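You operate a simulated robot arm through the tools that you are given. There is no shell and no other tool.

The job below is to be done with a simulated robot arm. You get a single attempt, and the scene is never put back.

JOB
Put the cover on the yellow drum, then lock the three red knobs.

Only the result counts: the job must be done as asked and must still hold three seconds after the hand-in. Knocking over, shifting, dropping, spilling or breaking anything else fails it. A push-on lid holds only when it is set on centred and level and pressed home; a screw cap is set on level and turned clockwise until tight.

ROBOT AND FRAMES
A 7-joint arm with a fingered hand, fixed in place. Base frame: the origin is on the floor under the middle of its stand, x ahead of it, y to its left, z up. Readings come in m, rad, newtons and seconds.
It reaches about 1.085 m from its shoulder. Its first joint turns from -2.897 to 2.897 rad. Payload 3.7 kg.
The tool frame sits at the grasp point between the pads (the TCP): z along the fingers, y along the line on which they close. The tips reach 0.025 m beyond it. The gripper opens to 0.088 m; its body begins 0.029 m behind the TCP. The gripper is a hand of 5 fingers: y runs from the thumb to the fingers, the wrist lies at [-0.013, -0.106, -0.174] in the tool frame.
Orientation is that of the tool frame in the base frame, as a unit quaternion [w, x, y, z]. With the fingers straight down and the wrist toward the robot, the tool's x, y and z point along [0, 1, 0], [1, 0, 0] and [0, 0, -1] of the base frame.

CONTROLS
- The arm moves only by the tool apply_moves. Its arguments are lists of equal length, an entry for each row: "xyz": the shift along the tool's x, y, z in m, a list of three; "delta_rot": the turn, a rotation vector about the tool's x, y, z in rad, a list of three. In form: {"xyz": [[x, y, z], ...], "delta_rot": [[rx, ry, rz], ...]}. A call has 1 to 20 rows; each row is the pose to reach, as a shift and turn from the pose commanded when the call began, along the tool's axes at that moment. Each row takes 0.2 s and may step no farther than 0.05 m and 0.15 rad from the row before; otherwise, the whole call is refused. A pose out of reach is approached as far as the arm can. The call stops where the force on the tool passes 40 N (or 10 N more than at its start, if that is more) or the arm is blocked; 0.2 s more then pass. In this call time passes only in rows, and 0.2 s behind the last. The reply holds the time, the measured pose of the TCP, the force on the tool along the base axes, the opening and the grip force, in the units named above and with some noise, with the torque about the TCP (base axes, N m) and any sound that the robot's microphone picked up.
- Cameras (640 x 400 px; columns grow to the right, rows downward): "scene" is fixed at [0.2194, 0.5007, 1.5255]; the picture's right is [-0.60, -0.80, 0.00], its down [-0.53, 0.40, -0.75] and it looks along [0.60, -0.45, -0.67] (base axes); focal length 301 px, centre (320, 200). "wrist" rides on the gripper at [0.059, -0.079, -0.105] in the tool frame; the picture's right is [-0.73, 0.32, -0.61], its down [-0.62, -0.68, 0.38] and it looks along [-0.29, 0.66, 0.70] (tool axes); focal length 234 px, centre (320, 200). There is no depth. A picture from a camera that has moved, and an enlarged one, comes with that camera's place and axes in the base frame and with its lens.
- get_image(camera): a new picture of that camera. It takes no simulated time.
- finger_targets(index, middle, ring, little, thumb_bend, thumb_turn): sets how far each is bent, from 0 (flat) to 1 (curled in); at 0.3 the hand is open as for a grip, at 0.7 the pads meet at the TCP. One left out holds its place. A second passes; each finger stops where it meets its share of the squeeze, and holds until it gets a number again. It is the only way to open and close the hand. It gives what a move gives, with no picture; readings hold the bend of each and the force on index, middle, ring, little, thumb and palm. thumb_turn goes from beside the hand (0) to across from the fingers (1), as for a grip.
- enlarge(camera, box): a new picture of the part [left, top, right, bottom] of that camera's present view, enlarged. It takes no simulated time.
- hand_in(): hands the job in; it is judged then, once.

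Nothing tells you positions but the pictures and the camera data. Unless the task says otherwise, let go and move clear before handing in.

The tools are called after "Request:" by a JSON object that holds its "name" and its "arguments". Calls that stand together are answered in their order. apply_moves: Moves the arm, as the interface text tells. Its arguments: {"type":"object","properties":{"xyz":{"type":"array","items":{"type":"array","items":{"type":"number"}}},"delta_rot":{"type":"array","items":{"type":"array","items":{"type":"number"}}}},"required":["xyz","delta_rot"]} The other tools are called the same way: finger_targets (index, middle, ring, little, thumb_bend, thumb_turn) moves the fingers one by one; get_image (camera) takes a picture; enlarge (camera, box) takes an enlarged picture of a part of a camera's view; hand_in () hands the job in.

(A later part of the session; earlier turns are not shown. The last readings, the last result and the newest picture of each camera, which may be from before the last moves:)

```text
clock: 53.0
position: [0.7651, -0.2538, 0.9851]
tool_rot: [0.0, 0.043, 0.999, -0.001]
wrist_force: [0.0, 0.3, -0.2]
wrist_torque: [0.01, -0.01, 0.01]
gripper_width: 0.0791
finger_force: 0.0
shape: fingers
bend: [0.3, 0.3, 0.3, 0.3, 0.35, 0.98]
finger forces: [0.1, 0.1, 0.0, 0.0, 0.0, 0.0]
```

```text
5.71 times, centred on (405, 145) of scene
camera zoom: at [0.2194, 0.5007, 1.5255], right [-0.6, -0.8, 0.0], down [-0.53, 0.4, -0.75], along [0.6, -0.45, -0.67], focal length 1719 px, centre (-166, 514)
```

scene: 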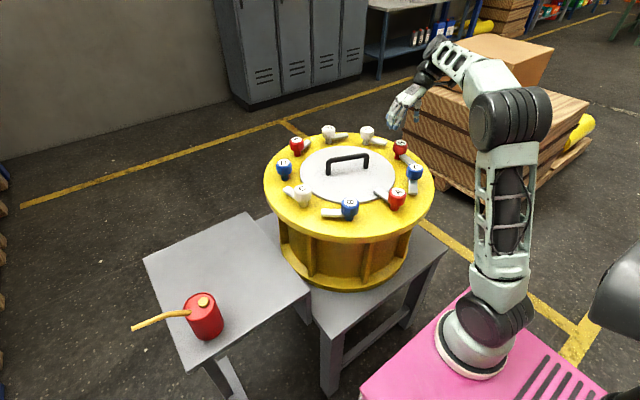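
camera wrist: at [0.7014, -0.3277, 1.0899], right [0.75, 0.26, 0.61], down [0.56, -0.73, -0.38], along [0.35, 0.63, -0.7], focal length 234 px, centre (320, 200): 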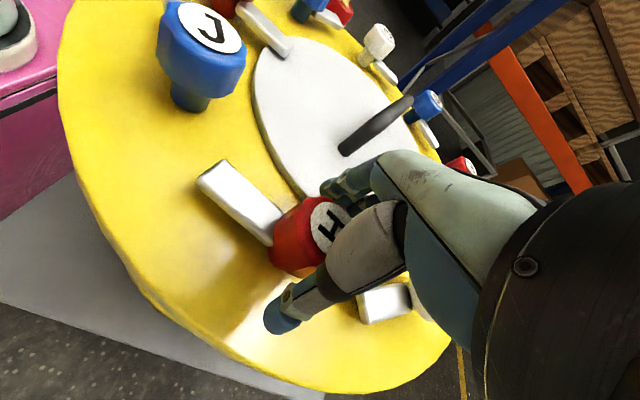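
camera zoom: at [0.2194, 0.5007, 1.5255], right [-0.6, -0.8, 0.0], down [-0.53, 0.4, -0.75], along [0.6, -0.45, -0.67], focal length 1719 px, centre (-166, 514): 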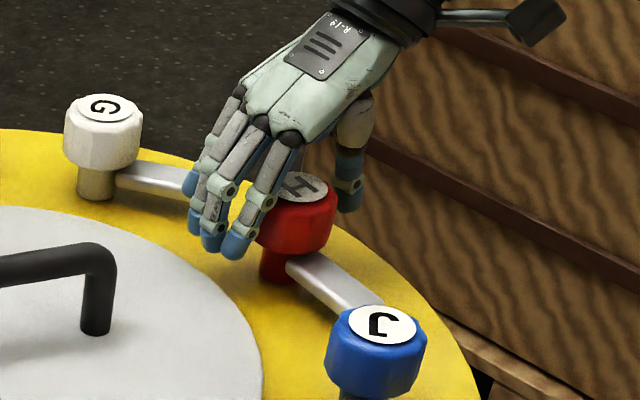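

As the hand turns, the idle ring and little fingers would sweep near G's lever tip. I'll straighten them up out of the way before gripping and check the result.

Request:
{"name": "finger_targets", "arguments": {"ring": 0.1, "little": 0.1}}

Request:
{"name": "enlarge", "arguments": {"camera": "scene", "box": [360, 110, 450, 180]}}

Request:
{"name": "get_image", "arguments": {"camera": "wrist"}}

```text
clock: 54.0
position: [0.7661, -0.2541, 0.9849]
tool_rot: [0.0, 0.042, 0.999, 0.0]
wrist_force: [0.1, -0.4, -0.6]
wrist_torque: [-0.01, 0.03, 0.0]
gripper_width: 0.0793
finger_force: 0.0
shape: fingers
bend: [0.3, 0.3, 0.1, 0.1, 0.35, 0.98]
finger forces: [0.1, 0.1, 0.0, 0.1, 0.1, 0.0]
```

```text
5.71 times, centred on (405, 145) of scene
camera zoom: at [0.2194, 0.5007, 1.5255], right [-0.6, -0.8, 0.0], down [-0.53, 0.4, -0.75], along [0.6, -0.45, -0.67], focal length 1719 px, centre (-166, 514)
```

zoom: 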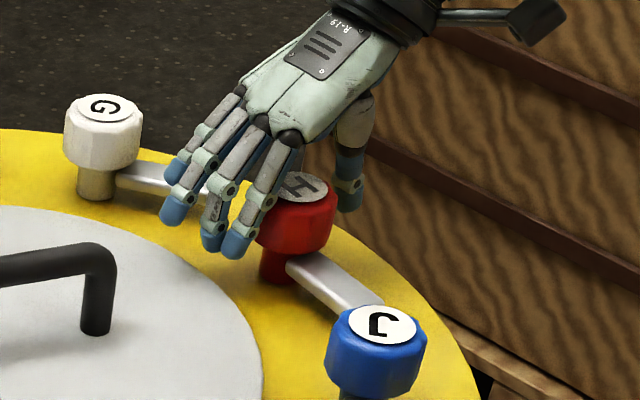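

```text
taken
camera wrist: at [0.7014, -0.3277, 1.0902], right [0.75, 0.26, 0.61], down [0.56, -0.73, -0.38], along [0.35, 0.63, -0.7], focal length 234 px, centre (320, 200)
```

wrist: 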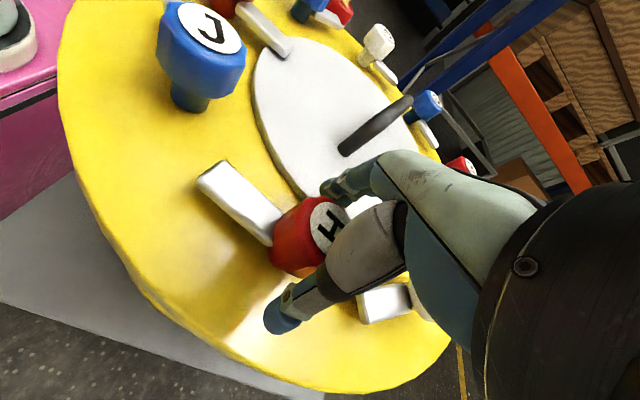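

The ring and little fingers have lifted. Before closing, I'll check the knob's centring in the grip.

Request:
{"name": "enlarge", "arguments": {"camera": "wrist", "box": [250, 160, 370, 280]}}

```text
3.33 times, centred on (310, 220) of wrist
camera zoom: at [0.7014, -0.3277, 1.0902], right [0.75, 0.26, 0.61], down [0.56, -0.73, -0.38], along [0.35, 0.63, -0.7], focal length 781 px, centre (353, 133)
```

zoom: 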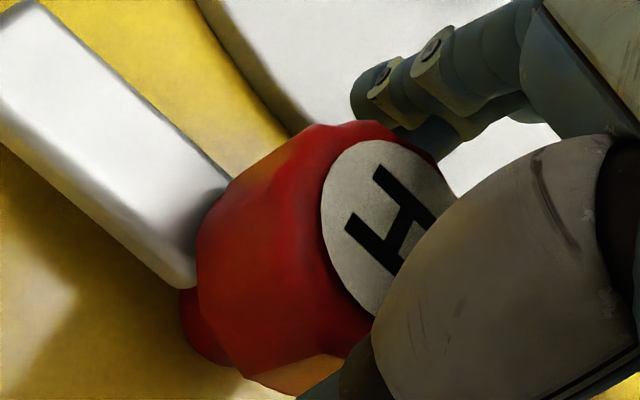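

The knob looks about 3–6 mm toward the fingers from the TCP, and I'm a few mm high. I'll correct both and then close the pinch.

Request:
{"name": "apply_moves", "arguments": {"xyz": [[0, 0.002, 0.002], [0, 0.004, 0.004]], "delta_rot": [[0, 0, 0], [0, 0, 0]]}}

Request:
{"name": "finger_targets", "arguments": {"index": 0.8, "middle": 0.8, "thumb_bend": 0.8}}

Request:
{"name": "enlarge", "arguments": {"camera": "scene", "box": [360, 110, 450, 180]}}

Request:
{"name": "get_image", "arguments": {"camera": "wrist"}}

```text
clock: 54.6
position: [0.7671, -0.2504, 0.9807]
tool_rot: [0.0, 0.043, 0.999, 0.0]
wrist_force: [-0.3, -0.5, -0.3]
wrist_torque: [0.02, 0.03, 0.01]
gripper_width: 0.0793
finger_force: 0.0
shape: fingers
bend: [0.3, 0.3, 0.1, 0.1, 0.35, 0.98]
finger forces: [0.1, 0.0, 0.0, 0.0, 0.0, 0.0]
```

```text
clock: 55.6
position: [0.7669, -0.2497, 0.9801]
tool_rot: [0.0, 0.044, 0.999, 0.0]
wrist_force: [4.6, -8.9, -2.8]
wrist_torque: [0.12, -0.11, 0.08]
gripper_width: 0.0396
finger_force: 21.1
shape: fingers
bend: [0.51, 0.58, 0.1, 0.1, 0.56, 0.97]
finger forces: [9.1, 7.6, 0.0, 0.1, 25.4, 0.0]
```

```text
5.71 times, centred on (405, 145) of scene
camera zoom: at [0.2194, 0.5007, 1.5255], right [-0.6, -0.8, 0.0], down [-0.53, 0.4, -0.75], along [0.6, -0.45, -0.67], focal length 1719 px, centre (-166, 514)
```

zoom: 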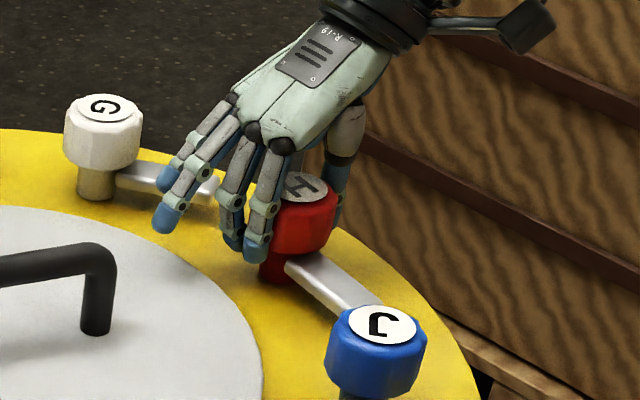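

```text
taken
camera wrist: at [0.7033, -0.3237, 1.0857], right [0.75, 0.26, 0.61], down [0.56, -0.73, -0.38], along [0.35, 0.63, -0.7], focal length 234 px, centre (320, 200)
```

wrist: 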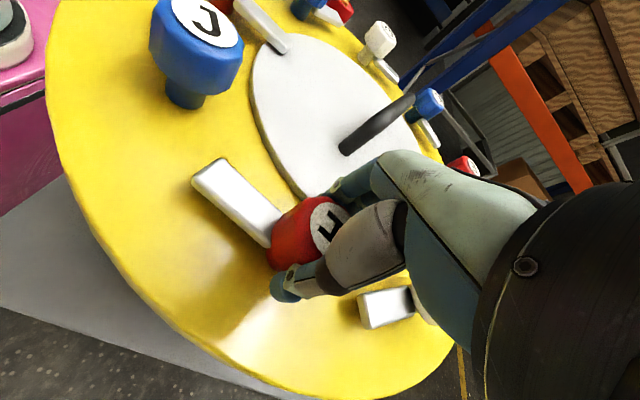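

The grip is good. I'll ease the hand slightly toward the thumb to balance it and begin turning clockwise.

Request:
{"name": "apply_moves", "arguments": {"xyz": [[-0.0005, -0.001, 0], [-0.001, -0.002, 0], [-0.001, -0.002, 0], [-0.001, -0.002, 0], [-0.001, -0.002, 0], [-0.001, -0.002, 0]], "delta_rot": [[0, 0, 0.1], [0, 0, 0.2], [0, 0, 0.3], [0, 0, 0.4], [0, 0, 0.5], [0, 0, 0.6]]}}

Request:
{"name": "enlarge", "arguments": {"camera": "scene", "box": [360, 110, 450, 180]}}

Request:
{"name": "get_image", "arguments": {"camera": "wrist"}}

```text
clock: 57.0
position: [0.769, -0.2529, 0.9796]
tool_rot: [0.0, 0.338, 0.941, 0.0]
wrist_force: [-5.9, -10.6, 9.8]
wrist_torque: [-0.12, 0.11, 0.09]
gripper_width: 0.0395
finger_force: 21.0
shape: fingers
bend: [0.52, 0.59, 0.1, 0.1, 0.57, 0.96]
finger forces: [7.8, 6.5, 0.0, 0.0, 27.1, 0.0]
```

```text
5.71 times, centred on (405, 145) of scene
camera zoom: at [0.2194, 0.5007, 1.5255], right [-0.6, -0.8, 0.0], down [-0.53, 0.4, -0.75], along [0.6, -0.45, -0.67], focal length 1719 px, centre (-166, 514)
```

zoom: 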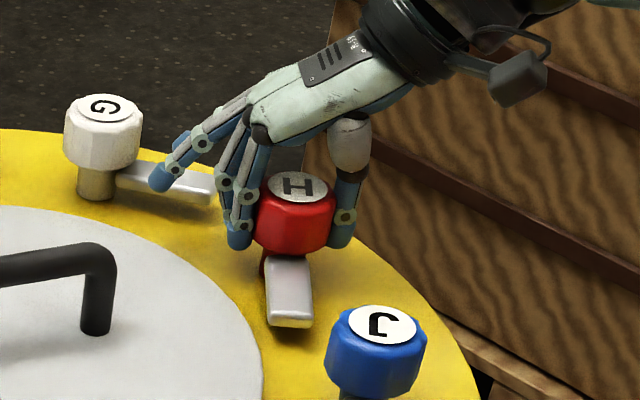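

```text
taken
camera wrist: at [0.6741, -0.2756, 1.0845], right [0.77, -0.21, 0.61], down [0.05, -0.92, -0.38], along [0.64, 0.32, -0.7], focal length 234 px, centre (320, 200)
```

wrist: 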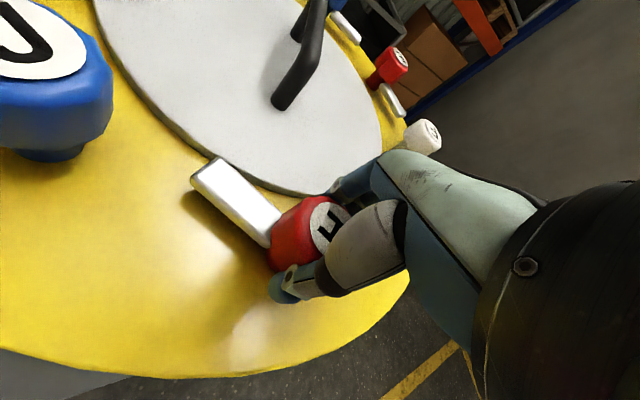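

It's turning well, about 35° so far, and the idle fingers are clear above G's lever. They will pass closest to G's knob head next, so I'll tuck them in slightly and then continue.

Request:
{"name": "finger_targets", "arguments": {"ring": 0.17, "little": 0.17}}

Request:
{"name": "apply_moves", "arguments": {"xyz": [[0, 0, 0], [0, 0, 0], [0, 0, 0], [0, 0, 0]], "delta_rot": [[0, 0, 0.09], [0, 0, 0.18], [0, 0, 0.27], [0, 0, 0.35]]}}

Request:
{"name": "enlarge", "arguments": {"camera": "scene", "box": [360, 110, 450, 180]}}

Request:
{"name": "get_image", "arguments": {"camera": "wrist"}}

```text
clock: 58.0
position: [0.7701, -0.2517, 0.979]
tool_rot: [0.0, 0.336, 0.942, 0.0]
wrist_force: [-5.6, -12.6, 10.7]
wrist_torque: [-0.18, 0.11, 0.05]
gripper_width: 0.0392
finger_force: 21.0
shape: fingers
bend: [0.52, 0.59, 0.17, 0.17, 0.57, 0.96]
finger forces: [7.3, 6.5, 0.0, 0.0, 27.6, 0.0]
```

```text
clock: 59.0
position: [0.7684, -0.2517, 0.9798]
tool_rot: [0.0, 0.495, 0.869, 0.0]
wrist_force: [-6.6, -13.8, 2.5]
wrist_torque: [-0.15, 0.06, 0.09]
gripper_width: 0.0393
finger_force: 21.4
shape: fingers
bend: [0.52, 0.59, 0.17, 0.17, 0.57, 0.97]
finger forces: [7.2, 8.6, 0.0, 0.0, 27.3, 0.0]
```

```text
5.71 times, centred on (405, 145) of scene
camera zoom: at [0.2194, 0.5007, 1.5255], right [-0.6, -0.8, 0.0], down [-0.53, 0.4, -0.75], along [0.6, -0.45, -0.67], focal length 1719 px, centre (-166, 514)
```

zoom: 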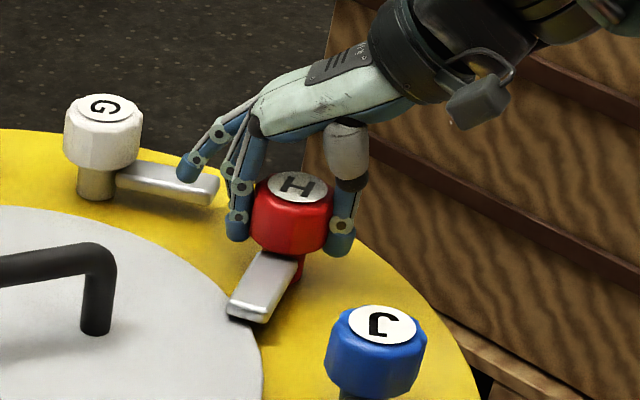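

```text
taken
camera wrist: at [0.6713, -0.2418, 1.0848], right [0.65, -0.46, 0.61], down [-0.27, -0.88, -0.38], along [0.71, 0.08, -0.7], focal length 234 px, centre (320, 200)
```

wrist: 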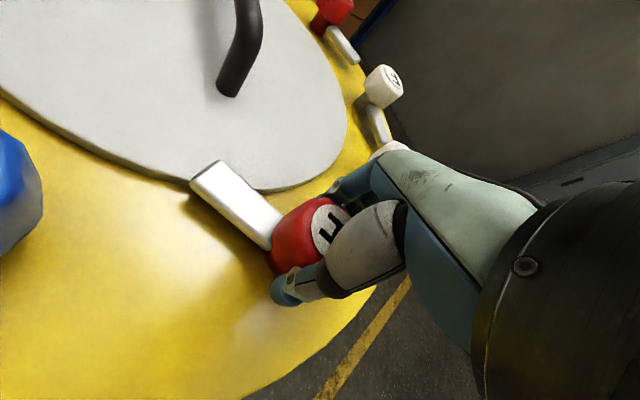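

54° done. The ring finger is about to cross above G's lever tip, so I'll lift the idle fingers again for clearance and continue.

Request:
{"name": "finger_targets", "arguments": {"ring": 0.1, "little": 0.1}}

Request:
{"name": "apply_moves", "arguments": {"xyz": [[0, 0, 0], [0, 0, 0], [0, 0, 0], [0, 0, 0]], "delta_rot": [[0, 0, 0.09], [0, 0, 0.18], [0, 0, 0.27], [0, 0, 0.35]]}}

Request:
{"name": "enlarge", "arguments": {"camera": "scene", "box": [360, 110, 450, 180]}}

Request:
{"name": "get_image", "arguments": {"camera": "wrist"}}

```text
clock: 60.0
position: [0.7681, -0.2529, 0.9793]
tool_rot: [0.0, 0.495, 0.869, 0.0]
wrist_force: [-8.1, -13.2, 1.3]
wrist_torque: [-0.12, 0.05, 0.07]
gripper_width: 0.0394
finger_force: 21.5
shape: fingers
bend: [0.52, 0.59, 0.1, 0.1, 0.57, 0.97]
finger forces: [6.9, 8.2, 0.1, 0.1, 27.8, 0.0]
```

```text
clock: 61.0
position: [0.7689, -0.2519, 0.9788]
tool_rot: [0.0, 0.64, 0.769, 0.001]
wrist_force: [-14.7, -18.5, -3.3]
wrist_torque: [-0.12, -0.04, 0.06]
gripper_width: 0.0392
finger_force: 22.5
shape: fingers
bend: [0.54, 0.59, 0.1, 0.1, 0.57, 0.98]
finger forces: [5.7, 9.2, 0.0, 0.0, 30.4, 0.0]
```

```text
5.71 times, centred on (405, 145) of scene
camera zoom: at [0.2194, 0.5007, 1.5255], right [-0.6, -0.8, 0.0], down [-0.53, 0.4, -0.75], along [0.6, -0.45, -0.67], focal length 1719 px, centre (-166, 514)
```

zoom: 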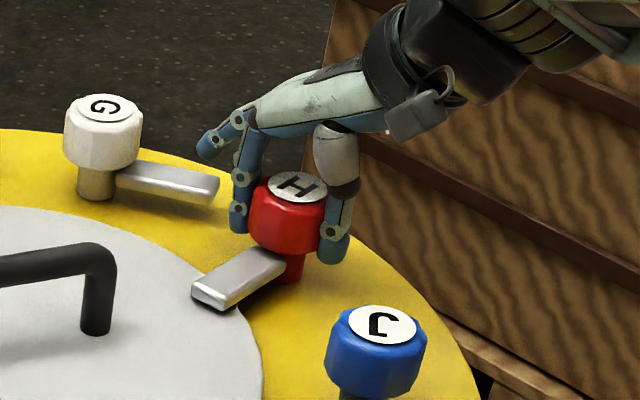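

```text
taken
camera wrist: at [0.681, -0.2086, 1.085], right [0.45, -0.66, 0.61], down [-0.56, -0.74, -0.38], along [0.7, -0.17, -0.7], focal length 234 px, centre (320, 200)
```

wrist: 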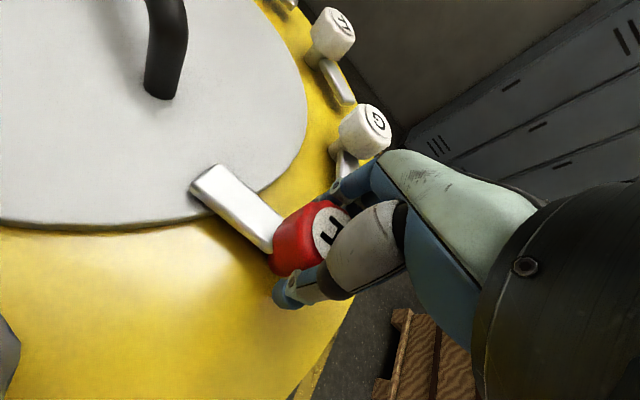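

74° done and G's lever hasn't been touched. I'll relieve the side load with a small shift and continue toward the stop.

Request:
{"name": "apply_moves", "arguments": {"xyz": [[-0.0008, -0.0012, 0], [-0.0016, -0.0023, 0], [-0.0016, -0.0023, 0], [-0.0016, -0.0023, 0]], "delta_rot": [[0, 0, 0.06], [0, 0, 0.12], [0, 0, 0.18], [0, 0, 0.24]]}}

Request:
{"name": "enlarge", "arguments": {"camera": "scene", "box": [360, 110, 450, 180]}}

```text
clock: 62.0
position: [0.7676, -0.2514, 0.9794]
tool_rot: [-0.001, 0.726, 0.687, 0.001]
wrist_force: [-8.2, -10.9, -3.8]
wrist_torque: [-0.15, 0.08, 0.02]
gripper_width: 0.039
finger_force: 20.2
shape: fingers
bend: [0.53, 0.59, 0.1, 0.1, 0.58, 0.98]
finger forces: [7.8, 9.9, 0.1, 0.0, 23.3, 0.0]
```

```text
5.71 times, centred on (405, 145) of scene
camera zoom: at [0.2194, 0.5007, 1.5255], right [-0.6, -0.8, 0.0], down [-0.53, 0.4, -0.75], along [0.6, -0.45, -0.67], focal length 1719 px, centre (-166, 514)
```

zoom: 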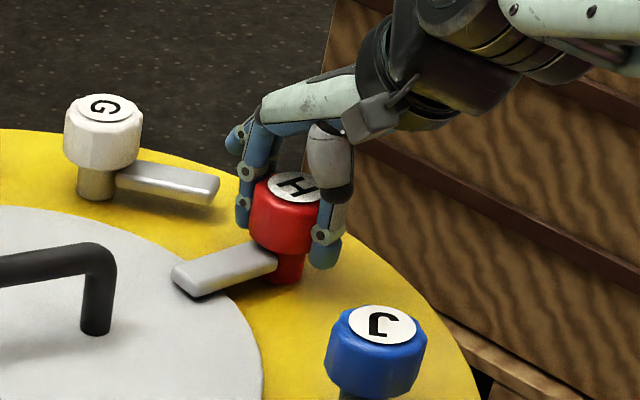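

H's lever is nearly radial. I'll try a little further to feel for the stop.

Request:
{"name": "apply_moves", "arguments": {"xyz": [[0, 0, 0], [0, 0, 0]], "delta_rot": [[0, 0, 0.05], [0, 0, 0.1]]}}

Request:
{"name": "enlarge", "arguments": {"camera": "scene", "box": [360, 110, 450, 180]}}

```text
clock: 62.6
position: [0.7663, -0.2536, 0.9799]
tool_rot: [0.0, 0.76, 0.65, 0.0]
wrist_force: [-7.5, -7.9, -3.5]
wrist_torque: [0.01, -0.02, 0.16]
gripper_width: 0.039
finger_force: 20.6
shape: fingers
bend: [0.52, 0.58, 0.1, 0.1, 0.58, 0.99]
finger forces: [8.4, 9.2, 0.0, 0.0, 22.8, 0.0]
```

```text
5.71 times, centred on (405, 145) of scene
camera zoom: at [0.2194, 0.5007, 1.5255], right [-0.6, -0.8, 0.0], down [-0.53, 0.4, -0.75], along [0.6, -0.45, -0.67], focal length 1719 px, centre (-166, 514)
```

zoom: 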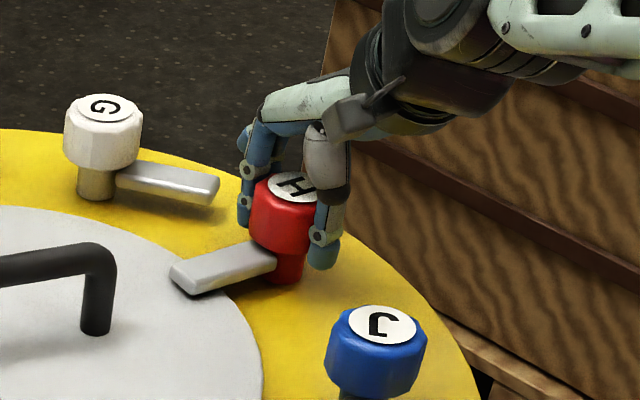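

The lever stayed put while the torque rose, so it's at its stop. I'll add one small extra nudge to seat it, then let go and rise.

Request:
{"name": "apply_moves", "arguments": {"xyz": [[0, 0, 0], [0, 0, 0]], "delta_rot": [[0, 0, 0.05], [0, 0, 0.09]]}}

Request:
{"name": "finger_targets", "arguments": {"index": 0.35, "middle": 0.35, "thumb_bend": 0.35}}

Request:
{"name": "apply_moves", "arguments": {"xyz": [[0, 0, -0.01], [0, 0, -0.025], [0, 0, -0.045], [0, 0, -0.07], [0, 0, -0.1]], "delta_rot": [[0, 0, 0], [0, 0, 0], [0, 0, 0], [0, 0, 0], [0, 0, 0]]}}

Request:
{"name": "get_image", "arguments": {"camera": "scene"}}

Request:
{"name": "enlarge", "arguments": {"camera": "scene", "box": [370, 120, 440, 175]}}

Request:
{"name": "get_image", "arguments": {"camera": "wrist"}}

```text
clock: 63.2
position: [0.7664, -0.2537, 0.9797]
tool_rot: [0.0, 0.789, 0.615, -0.001]
wrist_force: [-8.2, -5.9, -5.6]
wrist_torque: [0.03, -0.07, 0.33]
gripper_width: 0.0393
finger_force: 20.4
shape: fingers
bend: [0.52, 0.58, 0.1, 0.1, 0.58, 1.0]
finger forces: [7.8, 8.5, 0.0, 0.1, 24.2, 0.0]
```

```text
clock: 64.2
position: [0.7672, -0.2518, 0.9794]
tool_rot: [0.0, 0.788, 0.616, 0.0]
wrist_force: [0.2, 0.2, -0.4]
wrist_torque: [-0.02, 0.01, 0.03]
gripper_width: 0.0738
finger_force: 0.0
shape: fingers
bend: [0.35, 0.35, 0.1, 0.1, 0.35, 0.98]
finger forces: [0.1, 0.0, 0.1, 0.1, 0.1, 0.0]
```

```text
clock: 65.4
position: [0.7671, -0.2523, 1.0778]
tool_rot: [0.001, 0.788, 0.616, 0.0]
wrist_force: [-0.6, 0.9, -0.3]
wrist_torque: [-0.02, 0.04, -0.02]
gripper_width: 0.074
finger_force: 0.1
shape: fingers
bend: [0.35, 0.35, 0.1, 0.1, 0.35, 0.98]
finger forces: [0.1, 0.0, 0.0, 0.1, 0.0, 0.0]
```

```text
taken
```

scene: 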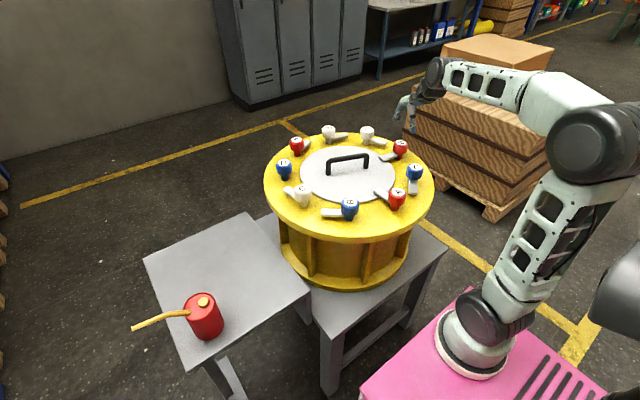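

```text
7.27 times, centred on (405, 148) of scene
camera zoom: at [0.2194, 0.5007, 1.5255], right [-0.6, -0.8, 0.0], down [-0.53, 0.4, -0.75], along [0.6, -0.45, -0.67], focal length 2188 px, centre (-298, 582)
```

zoom: 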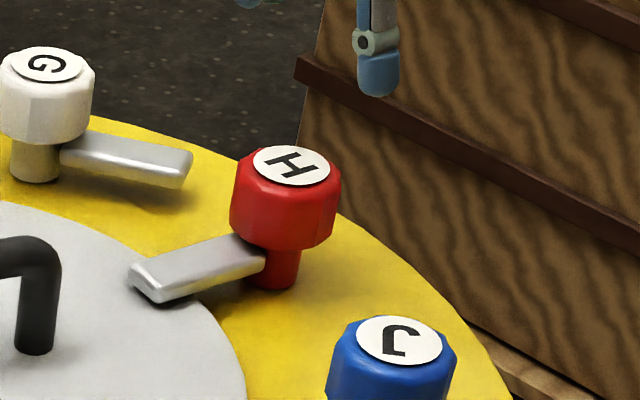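

```text
taken
camera wrist: at [0.7049, -0.1762, 1.1823], right [0.14, -0.78, 0.61], down [-0.81, -0.44, -0.38], along [0.57, -0.44, -0.7], focal length 234 px, centre (320, 200)
```

wrist: 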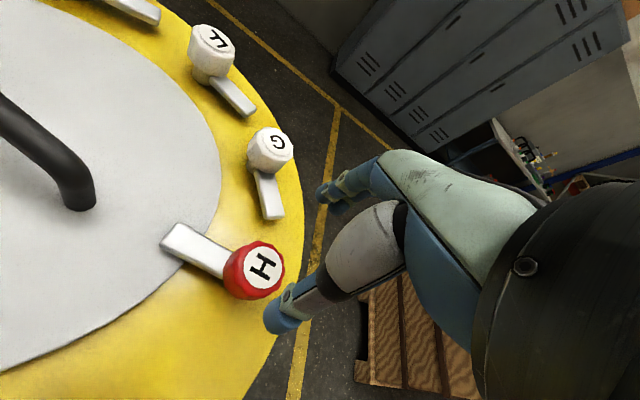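

H is locked, with its lever within a few degrees of radial. The last one is red knob E at about (0.995, 0.019), with its lever near -70°. I'll move above it with yaw about +48°, so the clockwise turn ends near -42°.

Request:
{"name": "apply_moves", "arguments": {"xyz": [[0.01, 0.005, -0.01], [0.03, 0.0145, -0.02], [0.06, 0.029, -0.02], [0.09, 0.0436, -0.02], [0.12, 0.0582, -0.02], [0.15, 0.0727, -0.02], [0.18, 0.0873, -0.02], [0.21, 0.1018, -0.02], [0.24, 0.1164, -0.02], [0.27, 0.1309, -0.02], [0.295, 0.143, -0.015], [0.31, 0.1503, -0.01], [0.3192, 0.1548, 0]], "delta_rot": [[0, 0, -0.08], [0, 0, -0.16], [0, 0, -0.25], [0, 0, -0.34], [0, 0, -0.43], [0, 0, -0.52], [0, 0, -0.61], [0, 0, -0.7], [0, 0, -0.79], [0, 0, -0.88], [0, 0, -0.97], [0, 0, -1.03], [0, 0, -1.082]]}}

Request:
{"name": "get_image", "arguments": {"camera": "wrist"}}

Request:
{"name": "get_image", "arguments": {"camera": "scene"}}

```text
clock: 68.2
position: [0.996, 0.0195, 1.0822]
tool_rot: [0.0, 0.359, 0.933, 0.0]
wrist_force: [-0.1, -0.4, 0.8]
wrist_torque: [-0.03, -0.01, 0.0]
gripper_width: 0.0737
finger_force: 0.0
shape: fingers
bend: [0.35, 0.35, 0.1, 0.1, 0.35, 0.98]
finger forces: [0.0, 0.0, 0.0, 0.1, 0.0, 0.0]
```

```text
taken
camera wrist: at [0.9008, 0.0, 1.1865], right [0.76, -0.25, 0.61], down [0.01, -0.92, -0.38], along [0.66, 0.29, -0.7], focal length 234 px, centre (320, 200)
```

wrist: 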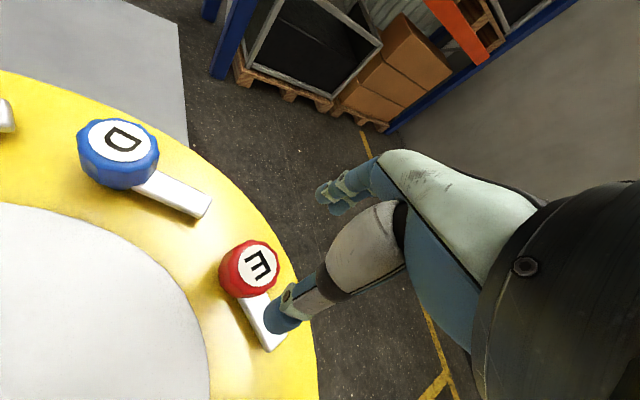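

```text
taken
```

scene: 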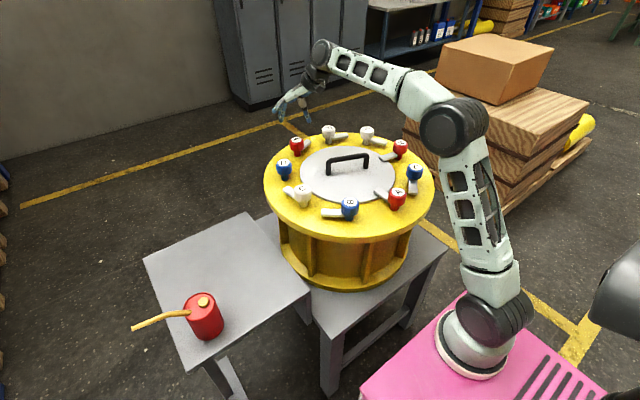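

The reach is fine. I'll enlarge for the precise offset and lever angle of E.

Request:
{"name": "enlarge", "arguments": {"camera": "wrist", "box": [180, 210, 340, 370]}}

Request:
{"name": "enlarge", "arguments": {"camera": "scene", "box": [260, 90, 350, 190]}}

```text
2.50 times, centred on (260, 290) of wrist
camera zoom: at [0.9008, 0.0, 1.1865], right [0.76, -0.25, 0.61], down [0.01, -0.92, -0.38], along [0.66, 0.29, -0.7], focal length 585 px, centre (470, -25)
```

zoom: 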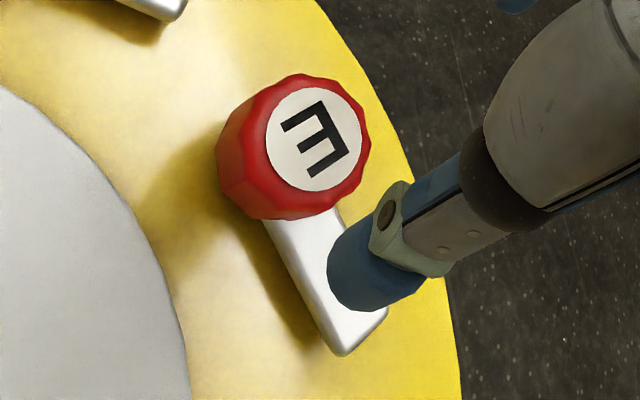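

```text
4.00 times, centred on (305, 140) of scene
camera zoom: at [0.2194, 0.5007, 1.5255], right [-0.6, -0.8, 0.0], down [-0.53, 0.4, -0.75], along [0.6, -0.45, -0.67], focal length 1204 px, centre (380, 440)
```

zoom: 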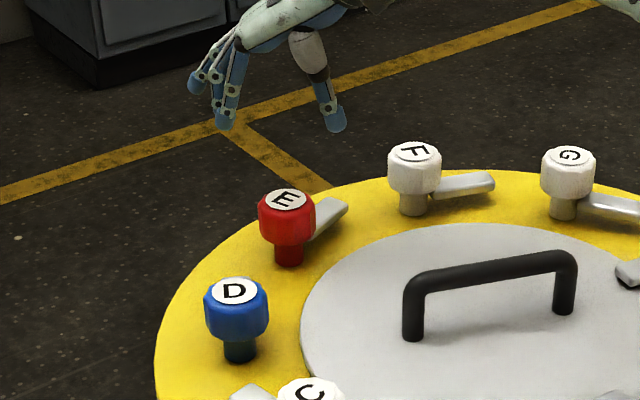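

The lever is at -70° as expected, and the knob is about 2–3 mm from the TCP. I'll correct that, add a small yaw for more thumb clearance from the lever, and go down.

Request:
{"name": "apply_moves", "arguments": {"xyz": [[0.001, -0.0008, 0.01], [0.002, -0.0014, 0.025], [0.002, -0.0014, 0.04], [0.002, -0.0014, 0.055], [0.002, -0.0014, 0.07], [0.002, -0.0014, 0.083], [0.002, -0.0014, 0.093], [0.002, -0.0014, 0.1]], "delta_rot": [[0, 0, 0.05], [0, 0, 0.1], [0, 0, 0.14], [0, 0, 0.14], [0, 0, 0.14], [0, 0, 0.14], [0, 0, 0.14], [0, 0, 0.14]]}}

Request:
{"name": "enlarge", "arguments": {"camera": "wrist", "box": [220, 160, 380, 310]}}

Request:
{"name": "enlarge", "arguments": {"camera": "scene", "box": [260, 90, 350, 190]}}

```text
clock: 70.0
position: [0.9923, 0.0196, 0.9808]
tool_rot: [0.0, 0.424, 0.906, 0.0]
wrist_force: [-0.2, -0.4, 0.1]
wrist_torque: [-0.02, -0.02, -0.01]
gripper_width: 0.0738
finger_force: 0.2
shape: fingers
bend: [0.35, 0.35, 0.1, 0.1, 0.35, 0.98]
finger forces: [0.0, 0.1, 0.0, 0.0, 0.1, 0.0]
```

```text
2.67 times, centred on (300, 235) of wrist
camera zoom: at [0.8955, 0.0139, 1.0852], right [0.71, -0.35, 0.61], down [-0.12, -0.92, -0.38], along [0.69, 0.2, -0.7], focal length 624 px, centre (373, 107)
```

zoom: 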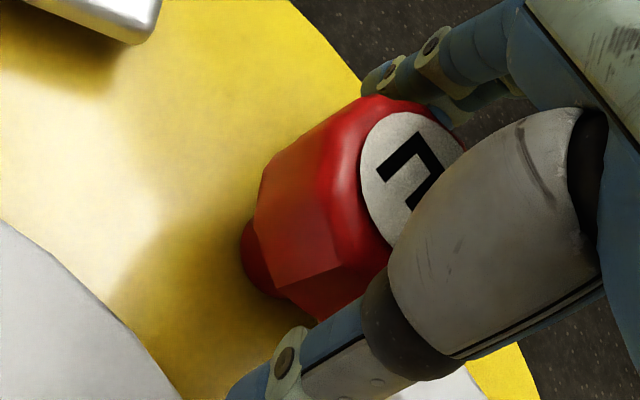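

```text
4.00 times, centred on (305, 140) of scene
camera zoom: at [0.2194, 0.5007, 1.5255], right [-0.6, -0.8, 0.0], down [-0.53, 0.4, -0.75], along [0.6, -0.45, -0.67], focal length 1204 px, centre (380, 440)
```

zoom: 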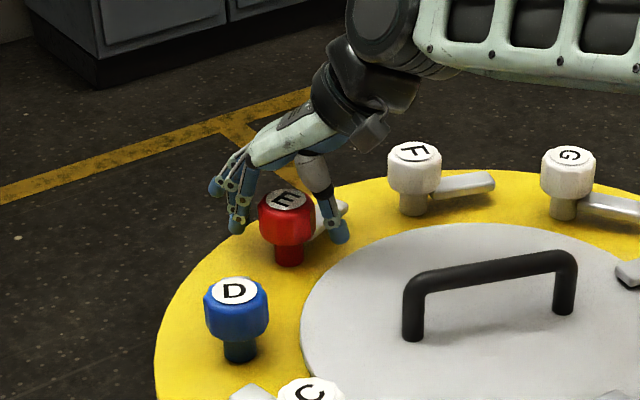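

The grip zone is well placed, and the estimate suggests a slight shift toward the fingers. I'll adjust by 2 mm and close.

Request:
{"name": "apply_moves", "arguments": {"xyz": [[0.0005, 0.002, 0]], "delta_rot": [[0, 0, 0]]}}

Request:
{"name": "finger_targets", "arguments": {"index": 0.8, "middle": 0.8, "thumb_bend": 0.8}}

Request:
{"name": "enlarge", "arguments": {"camera": "scene", "box": [260, 90, 350, 190]}}

Request:
{"name": "get_image", "arguments": {"camera": "wrist"}}

```text
clock: 70.4
position: [0.9947, 0.0208, 0.981]
tool_rot: [0.0, 0.423, 0.906, 0.0]
wrist_force: [-1.1, -0.3, 0.6]
wrist_torque: [0.02, 0.03, -0.02]
gripper_width: 0.0742
finger_force: 0.0
shape: fingers
bend: [0.35, 0.35, 0.1, 0.1, 0.35, 0.98]
finger forces: [0.0, 0.0, 0.1, 0.0, 0.0, 0.0]
```

```text
clock: 71.4
position: [0.9939, 0.0201, 0.9794]
tool_rot: [0.0, 0.423, 0.906, 0.0]
wrist_force: [-1.7, -7.8, -2.2]
wrist_torque: [-0.04, -0.13, 0.08]
gripper_width: 0.0389
finger_force: 21.5
shape: fingers
bend: [0.51, 0.56, 0.1, 0.1, 0.56, 0.96]
finger forces: [9.7, 8.5, 0.0, 0.0, 24.7, 0.0]
```

```text
4.00 times, centred on (305, 140) of scene
camera zoom: at [0.2194, 0.5007, 1.5255], right [-0.6, -0.8, 0.0], down [-0.53, 0.4, -0.75], along [0.6, -0.45, -0.67], focal length 1204 px, centre (380, 440)
```

zoom: 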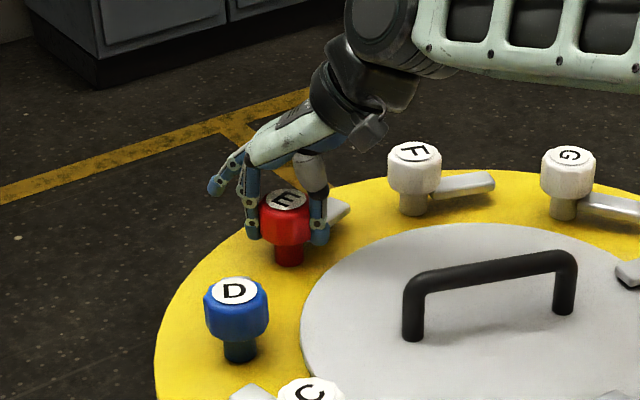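

```text
taken
camera wrist: at [0.8964, 0.0145, 1.0858], right [0.71, -0.35, 0.61], down [-0.12, -0.92, -0.38], along [0.69, 0.2, -0.7], focal length 234 px, centre (320, 200)
```

wrist: 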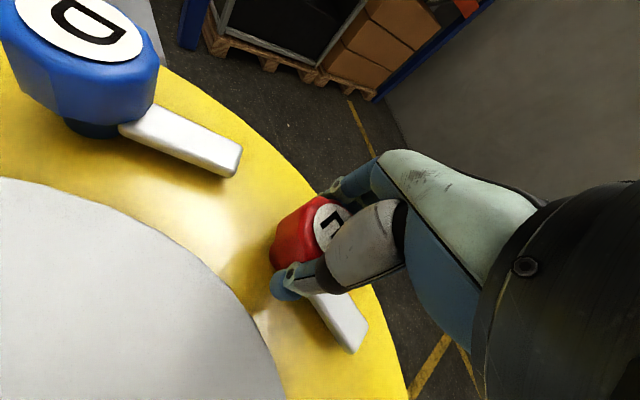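

The grip on E is good. I'll turn clockwise about 0.6 rad, with small shifts so the grip stays on the knob axis.

Request:
{"name": "apply_moves", "arguments": {"xyz": [[-0.0005, -0.0008, 0], [-0.0009, -0.0016, 0], [-0.0009, -0.0019, 0], [-0.0008, -0.0022, 0], [-0.0006, -0.0024, 0], [-0.0005, -0.0027, 0]], "delta_rot": [[0, 0, 0.1], [0, 0, 0.2], [0, 0, 0.3], [0, 0, 0.4], [0, 0, 0.5], [0, 0, 0.6]]}}

Request:
{"name": "enlarge", "arguments": {"camera": "scene", "box": [260, 90, 350, 190]}}

Request:
{"name": "get_image", "arguments": {"camera": "wrist"}}

```text
clock: 72.8
position: [0.9923, 0.0188, 0.9793]
tool_rot: [0.001, 0.673, 0.74, 0.001]
wrist_force: [3.7, -2.6, 5.4]
wrist_torque: [0.0, 0.01, 0.04]
gripper_width: 0.0386
finger_force: 20.2
shape: fingers
bend: [0.49, 0.55, 0.1, 0.1, 0.6, 0.96]
finger forces: [13.3, 8.6, 0.0, 0.1, 19.3, 0.1]
```

```text
4.00 times, centred on (305, 140) of scene
camera zoom: at [0.2194, 0.5007, 1.5255], right [-0.6, -0.8, 0.0], down [-0.53, 0.4, -0.75], along [0.6, -0.45, -0.67], focal length 1204 px, centre (380, 440)
```

zoom: 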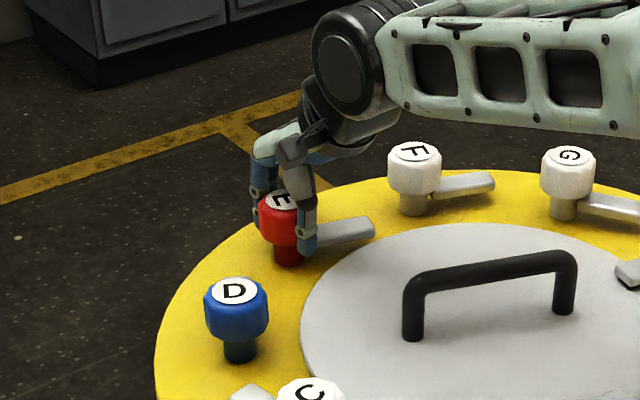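

```text
taken
camera wrist: at [0.908, 0.0696, 1.0849], right [0.39, -0.69, 0.61], down [-0.62, -0.69, -0.38], along [0.68, -0.23, -0.7], focal length 234 px, centre (320, 200)
```

wrist: 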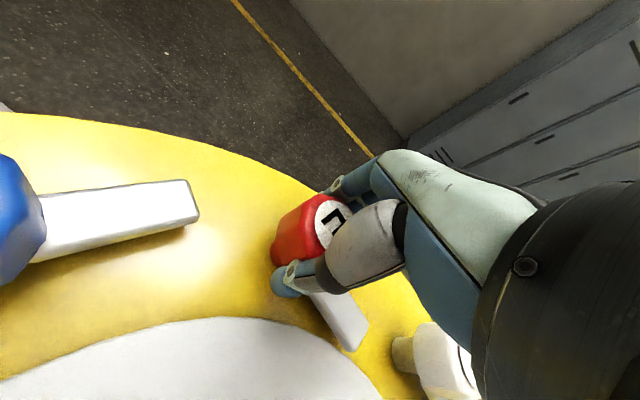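

Forces are low and E's lever is following. I'll continue.

Request:
{"name": "apply_moves", "arguments": {"xyz": [[0, -0.0003, 0], [0.0001, -0.0006, 0], [0.0001, -0.0009, 0], [0.0002, -0.0012, 0], [0.0004, -0.0014, 0]], "delta_rot": [[0, 0, 0.1], [0, 0, 0.2], [0, 0, 0.3], [0, 0, 0.4], [0, 0, 0.5]]}}

Request:
{"name": "enlarge", "arguments": {"camera": "scene", "box": [260, 90, 350, 190]}}

Request:
{"name": "get_image", "arguments": {"camera": "wrist"}}

```text
clock: 74.0
position: [0.9911, 0.0192, 0.9804]
tool_rot: [0.0, 0.834, 0.551, 0.0]
wrist_force: [-2.0, -1.3, 4.1]
wrist_torque: [0.02, 0.09, 0.04]
gripper_width: 0.0387
finger_force: 20.6
shape: fingers
bend: [0.48, 0.55, 0.1, 0.1, 0.6, 0.96]
finger forces: [11.8, 7.7, 0.1, 0.0, 21.6, 0.1]
```

```text
4.00 times, centred on (305, 140) of scene
camera zoom: at [0.2194, 0.5007, 1.5255], right [-0.6, -0.8, 0.0], down [-0.53, 0.4, -0.75], along [0.6, -0.45, -0.67], focal length 1204 px, centre (380, 440)
```

zoom: 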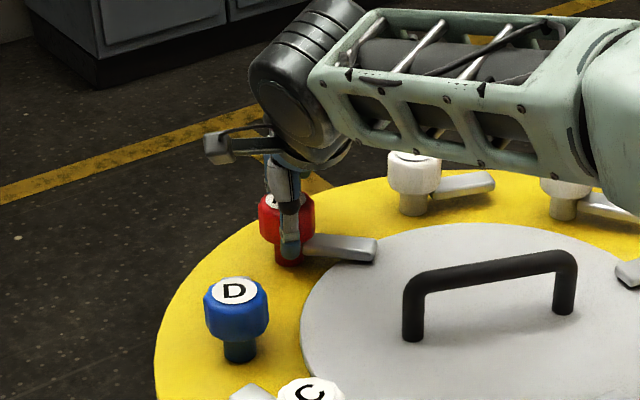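

```text
taken
camera wrist: at [0.9418, 0.1039, 1.0849], right [0.01, -0.79, 0.61], down [-0.87, -0.3, -0.38], along [0.49, -0.53, -0.7], focal length 234 px, centre (320, 200)
```

wrist: 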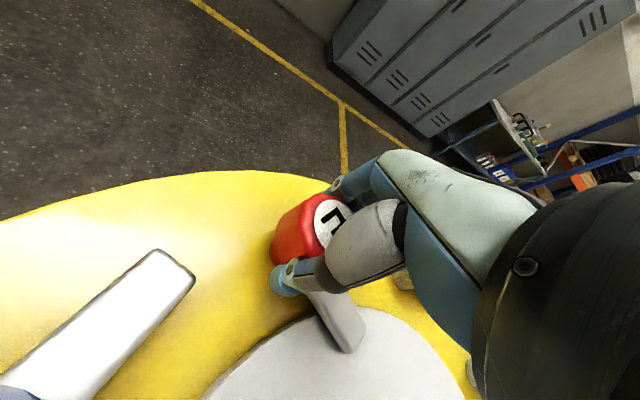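

63° done with low forces. I'll continue another 0.35 rad.

Request:
{"name": "apply_moves", "arguments": {"xyz": [[0, -0.0003, 0], [0.0001, -0.0006, 0], [0.0001, -0.0009, 0], [0.0002, -0.0011, 0]], "delta_rot": [[0, 0, 0.09], [0, 0, 0.18], [0, 0, 0.27], [0, 0, 0.35]]}}

Request:
{"name": "enlarge", "arguments": {"camera": "scene", "box": [260, 90, 350, 190]}}

Request:
{"name": "get_image", "arguments": {"camera": "wrist"}}

```text
clock: 75.0
position: [0.9892, 0.0187, 0.9789]
tool_rot: [0.0, 0.918, 0.396, 0.001]
wrist_force: [0.0, -1.6, 1.0]
wrist_torque: [0.07, 0.05, -0.04]
gripper_width: 0.0386
finger_force: 20.4
shape: fingers
bend: [0.48, 0.55, 0.1, 0.1, 0.6, 0.95]
finger forces: [13.8, 8.1, 0.1, 0.1, 19.2, 0.0]
```

```text
4.00 times, centred on (305, 140) of scene
camera zoom: at [0.2194, 0.5007, 1.5255], right [-0.6, -0.8, 0.0], down [-0.53, 0.4, -0.75], along [0.6, -0.45, -0.67], focal length 1204 px, centre (380, 440)
```

zoom: 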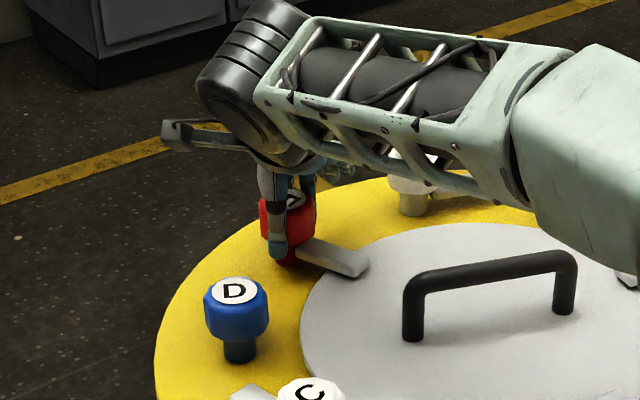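

```text
taken
camera wrist: at [0.9729, 0.1161, 1.0851], right [-0.26, -0.75, 0.61], down [-0.92, 0.01, -0.38], along [0.28, -0.66, -0.7], focal length 234 px, centre (320, 200)
```

wrist: 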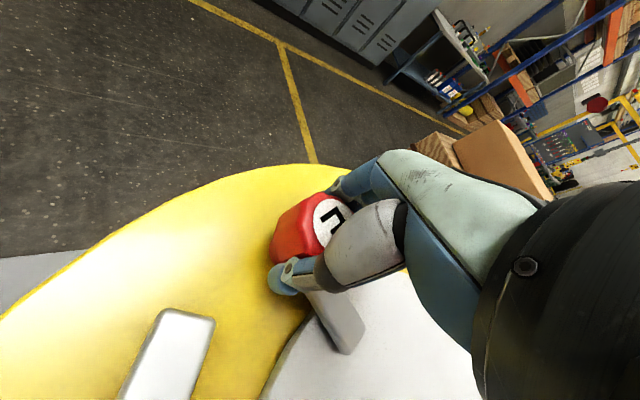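

84° done. I'll go on in small steps to the stop.

Request:
{"name": "apply_moves", "arguments": {"xyz": [[0, -0.0002, 0], [0, -0.0004, 0], [0, -0.0005, 0]], "delta_rot": [[0, 0, 0.05], [0, 0, 0.1], [0, 0, 0.15]]}}

Request:
{"name": "enlarge", "arguments": {"camera": "scene", "box": [260, 90, 380, 190]}}

Request:
{"name": "get_image", "arguments": {"camera": "wrist"}}

```text
clock: 75.8
position: [0.9909, 0.0202, 0.9791]
tool_rot: [0.001, 0.945, 0.328, -0.001]
wrist_force: [6.0, -1.5, 2.0]
wrist_torque: [0.04, -0.04, 0.28]
gripper_width: 0.0387
finger_force: 21.8
shape: fingers
bend: [0.48, 0.54, 0.1, 0.1, 0.6, 0.97]
finger forces: [14.5, 9.1, 0.0, 0.0, 19.6, 0.1]
```

```text
4.00 times, centred on (320, 140) of scene
camera zoom: at [0.2194, 0.5007, 1.5255], right [-0.6, -0.8, 0.0], down [-0.53, 0.4, -0.75], along [0.6, -0.45, -0.67], focal length 1204 px, centre (320, 440)
```

zoom: 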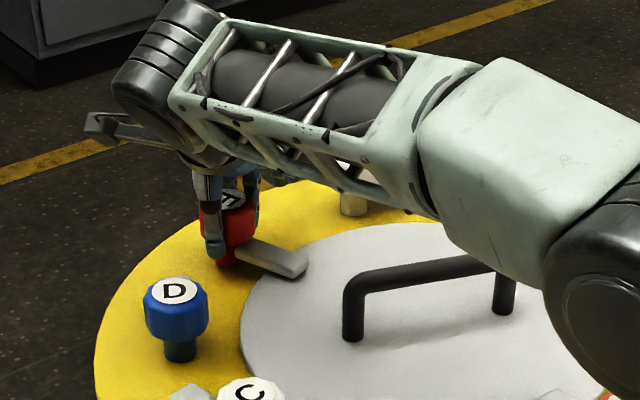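

```text
taken
camera wrist: at [0.9876, 0.1192, 1.085], right [-0.37, -0.7, 0.61], down [-0.91, 0.15, -0.38], along [0.18, -0.7, -0.7], focal length 234 px, centre (320, 200)
```

wrist: 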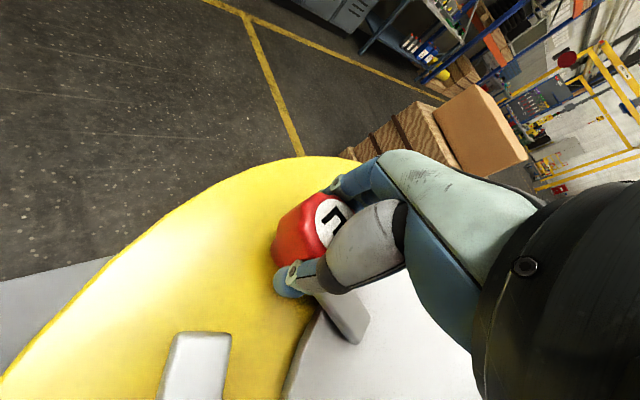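

The torque shows E has reached its stop, with the lever at about 203° against a radial 200°. I'll check where the arm links are before releasing.

Request:
{"name": "get_image", "arguments": {"camera": "scene"}}

Request:
{"name": "apply_moves", "arguments": {"xyz": [[0, 0, 0]], "delta_rot": [[0, 0, 0.05]]}}

```text
taken
```

scene: 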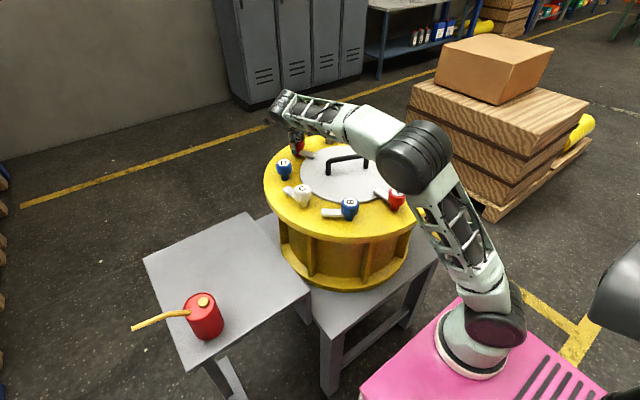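

```text
clock: 76.2
position: [0.9892, 0.0209, 0.9806]
tool_rot: [0.0, 0.953, 0.303, 0.0]
wrist_force: [6.9, 1.1, 4.5]
wrist_torque: [0.1, 0.02, 0.38]
gripper_width: 0.0386
finger_force: 21.2
shape: fingers
bend: [0.48, 0.54, 0.1, 0.1, 0.6, 0.98]
finger forces: [13.0, 9.2, 0.0, 0.0, 20.4, 0.0]
```

E is locked at 0.38 N·m against the stop. I'll release, keeping the thumb from opening too far toward D's lever, and rise straight up.

Request:
{"name": "finger_targets", "arguments": {"index": 0.35, "middle": 0.35, "thumb_bend": 0.43}}

Request:
{"name": "apply_moves", "arguments": {"xyz": [[0, 0, -0.01], [0, 0, -0.025], [0, 0, -0.045], [0, 0, -0.07], [0, 0, -0.1], [0, 0, -0.13]], "delta_rot": [[0, 0, 0], [0, 0, 0], [0, 0, 0], [0, 0, 0], [0, 0, 0], [0, 0, 0]]}}

Request:
{"name": "get_image", "arguments": {"camera": "scene"}}

Request:
{"name": "get_image", "arguments": {"camera": "wrist"}}

```text
clock: 77.2
position: [0.9896, 0.0207, 0.9807]
tool_rot: [0.001, 0.953, 0.304, 0.0]
wrist_force: [-0.1, -0.8, 0.7]
wrist_torque: [0.0, 0.02, -0.04]
gripper_width: 0.065
finger_force: 0.1
shape: fingers
bend: [0.35, 0.35, 0.1, 0.1, 0.43, 0.98]
finger forces: [0.0, 0.0, 0.0, 0.1, 0.0, 0.0]
```

```text
clock: 78.6
position: [0.9896, 0.021, 1.1106]
tool_rot: [0.0, 0.953, 0.304, 0.0]
wrist_force: [-0.2, 0.1, -0.7]
wrist_torque: [-0.01, -0.03, 0.0]
gripper_width: 0.0651
finger_force: 0.1
shape: fingers
bend: [0.35, 0.35, 0.1, 0.1, 0.43, 0.98]
finger forces: [0.1, 0.1, 0.0, 0.0, 0.1, 0.1]
```

```text
taken
```

scene: 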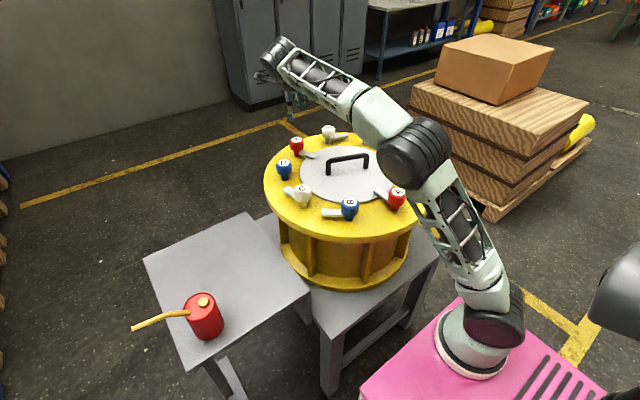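

```text
taken
camera wrist: at [0.9918, 0.1194, 1.2163], right [-0.4, -0.68, 0.61], down [-0.9, 0.19, -0.38], along [0.14, -0.7, -0.7], focal length 234 px, centre (320, 200)
```

wrist: 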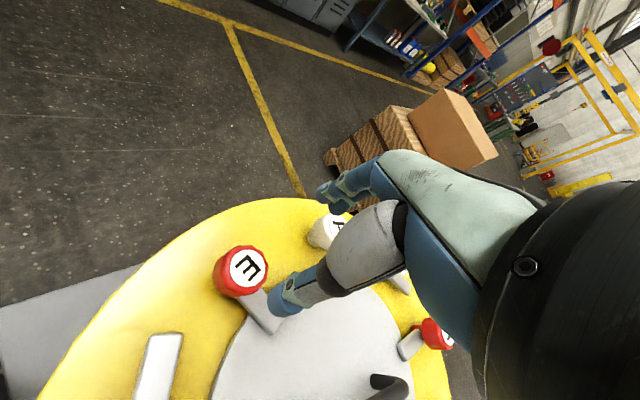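

E is released, and all three red levers look inward. I'll retreat to the start pose for an unobstructed final inspection.

Request:
{"name": "apply_moves", "arguments": {"xyz": [[0, 0, -0.025], [-0.008, -0.004, -0.05], [-0.024, -0.012, -0.075], [-0.049, -0.025, -0.1], [-0.077, -0.039, -0.12], [-0.106, -0.053, -0.14], [-0.134, -0.068, -0.155], [-0.163, -0.082, -0.165], [-0.191, -0.097, -0.17], [-0.22, -0.111, -0.1728], [-0.248, -0.125, -0.1728], [-0.277, -0.14, -0.1728], [-0.305, -0.154, -0.1728], [-0.334, -0.168, -0.1728], [-0.362, -0.183, -0.1728], [-0.387, -0.195, -0.1728], [-0.4071, -0.2053, -0.1728]], "delta_rot": [[0, 0, 0], [0, 0, -0.05], [0, 0, -0.11], [0, 0, -0.17], [0, 0, -0.23], [0, 0, -0.3], [0, 0, -0.37], [0, 0, -0.44], [0, 0, -0.51], [0, 0, -0.58], [0, 0, -0.65], [0, 0, -0.72], [0, 0, -0.79], [0, 0, -0.85], [0, 0, -0.9], [0, 0, -0.94], [0, 0, -0.955]]}}

Request:
{"name": "get_image", "arguments": {"camera": "scene"}}

Request:
{"name": "enlarge", "arguments": {"camera": "scene", "box": [255, 115, 445, 240]}}

Request:
{"name": "enlarge", "arguments": {"camera": "wrist", "box": [90, 60, 370, 330]}}

```text
clock: 82.2
position: [0.5382, -0.0501, 1.2809]
tool_rot: [-0.001, 0.706, 0.708, -0.001]
wrist_force: [-0.2, -0.5, -0.2]
wrist_torque: [-0.01, 0.03, -0.02]
gripper_width: 0.0654
finger_force: 0.1
shape: fingers
bend: [0.35, 0.35, 0.1, 0.1, 0.43, 0.98]
finger forces: [0.0, 0.0, 0.0, 0.0, 0.0, 0.0]
```

```text
taken
```

scene: 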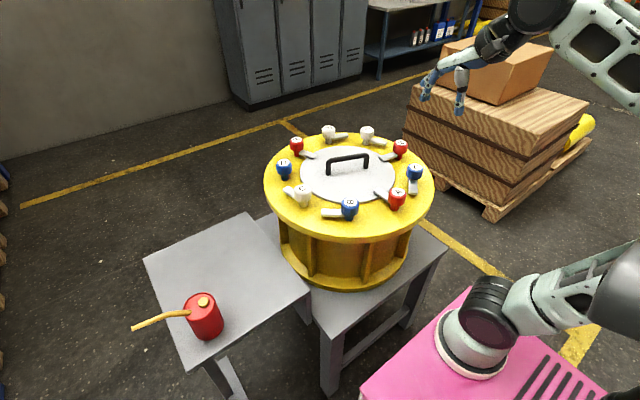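

```text
3.20 times, centred on (350, 178) of scene
camera zoom: at [0.2194, 0.5007, 1.5255], right [-0.6, -0.8, 0.0], down [-0.53, 0.4, -0.75], along [0.6, -0.45, -0.67], focal length 963 px, centre (224, 272)
```

zoom: 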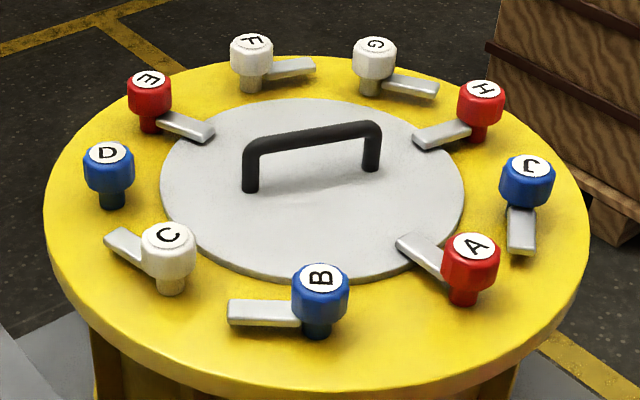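

```text
1.48 times, centred on (230, 195) of wrist
camera zoom: at [0.4588, 0.0095, 1.3865], right [0.33, -0.73, 0.61], down [-0.68, -0.63, -0.38], along [0.66, -0.29, -0.7], focal length 347 px, centre (453, 207)
```

zoom: 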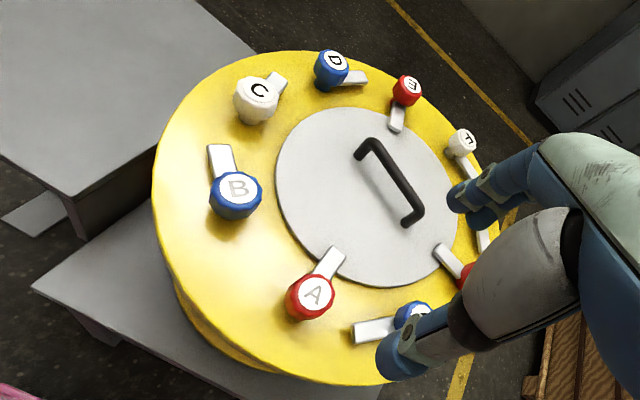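

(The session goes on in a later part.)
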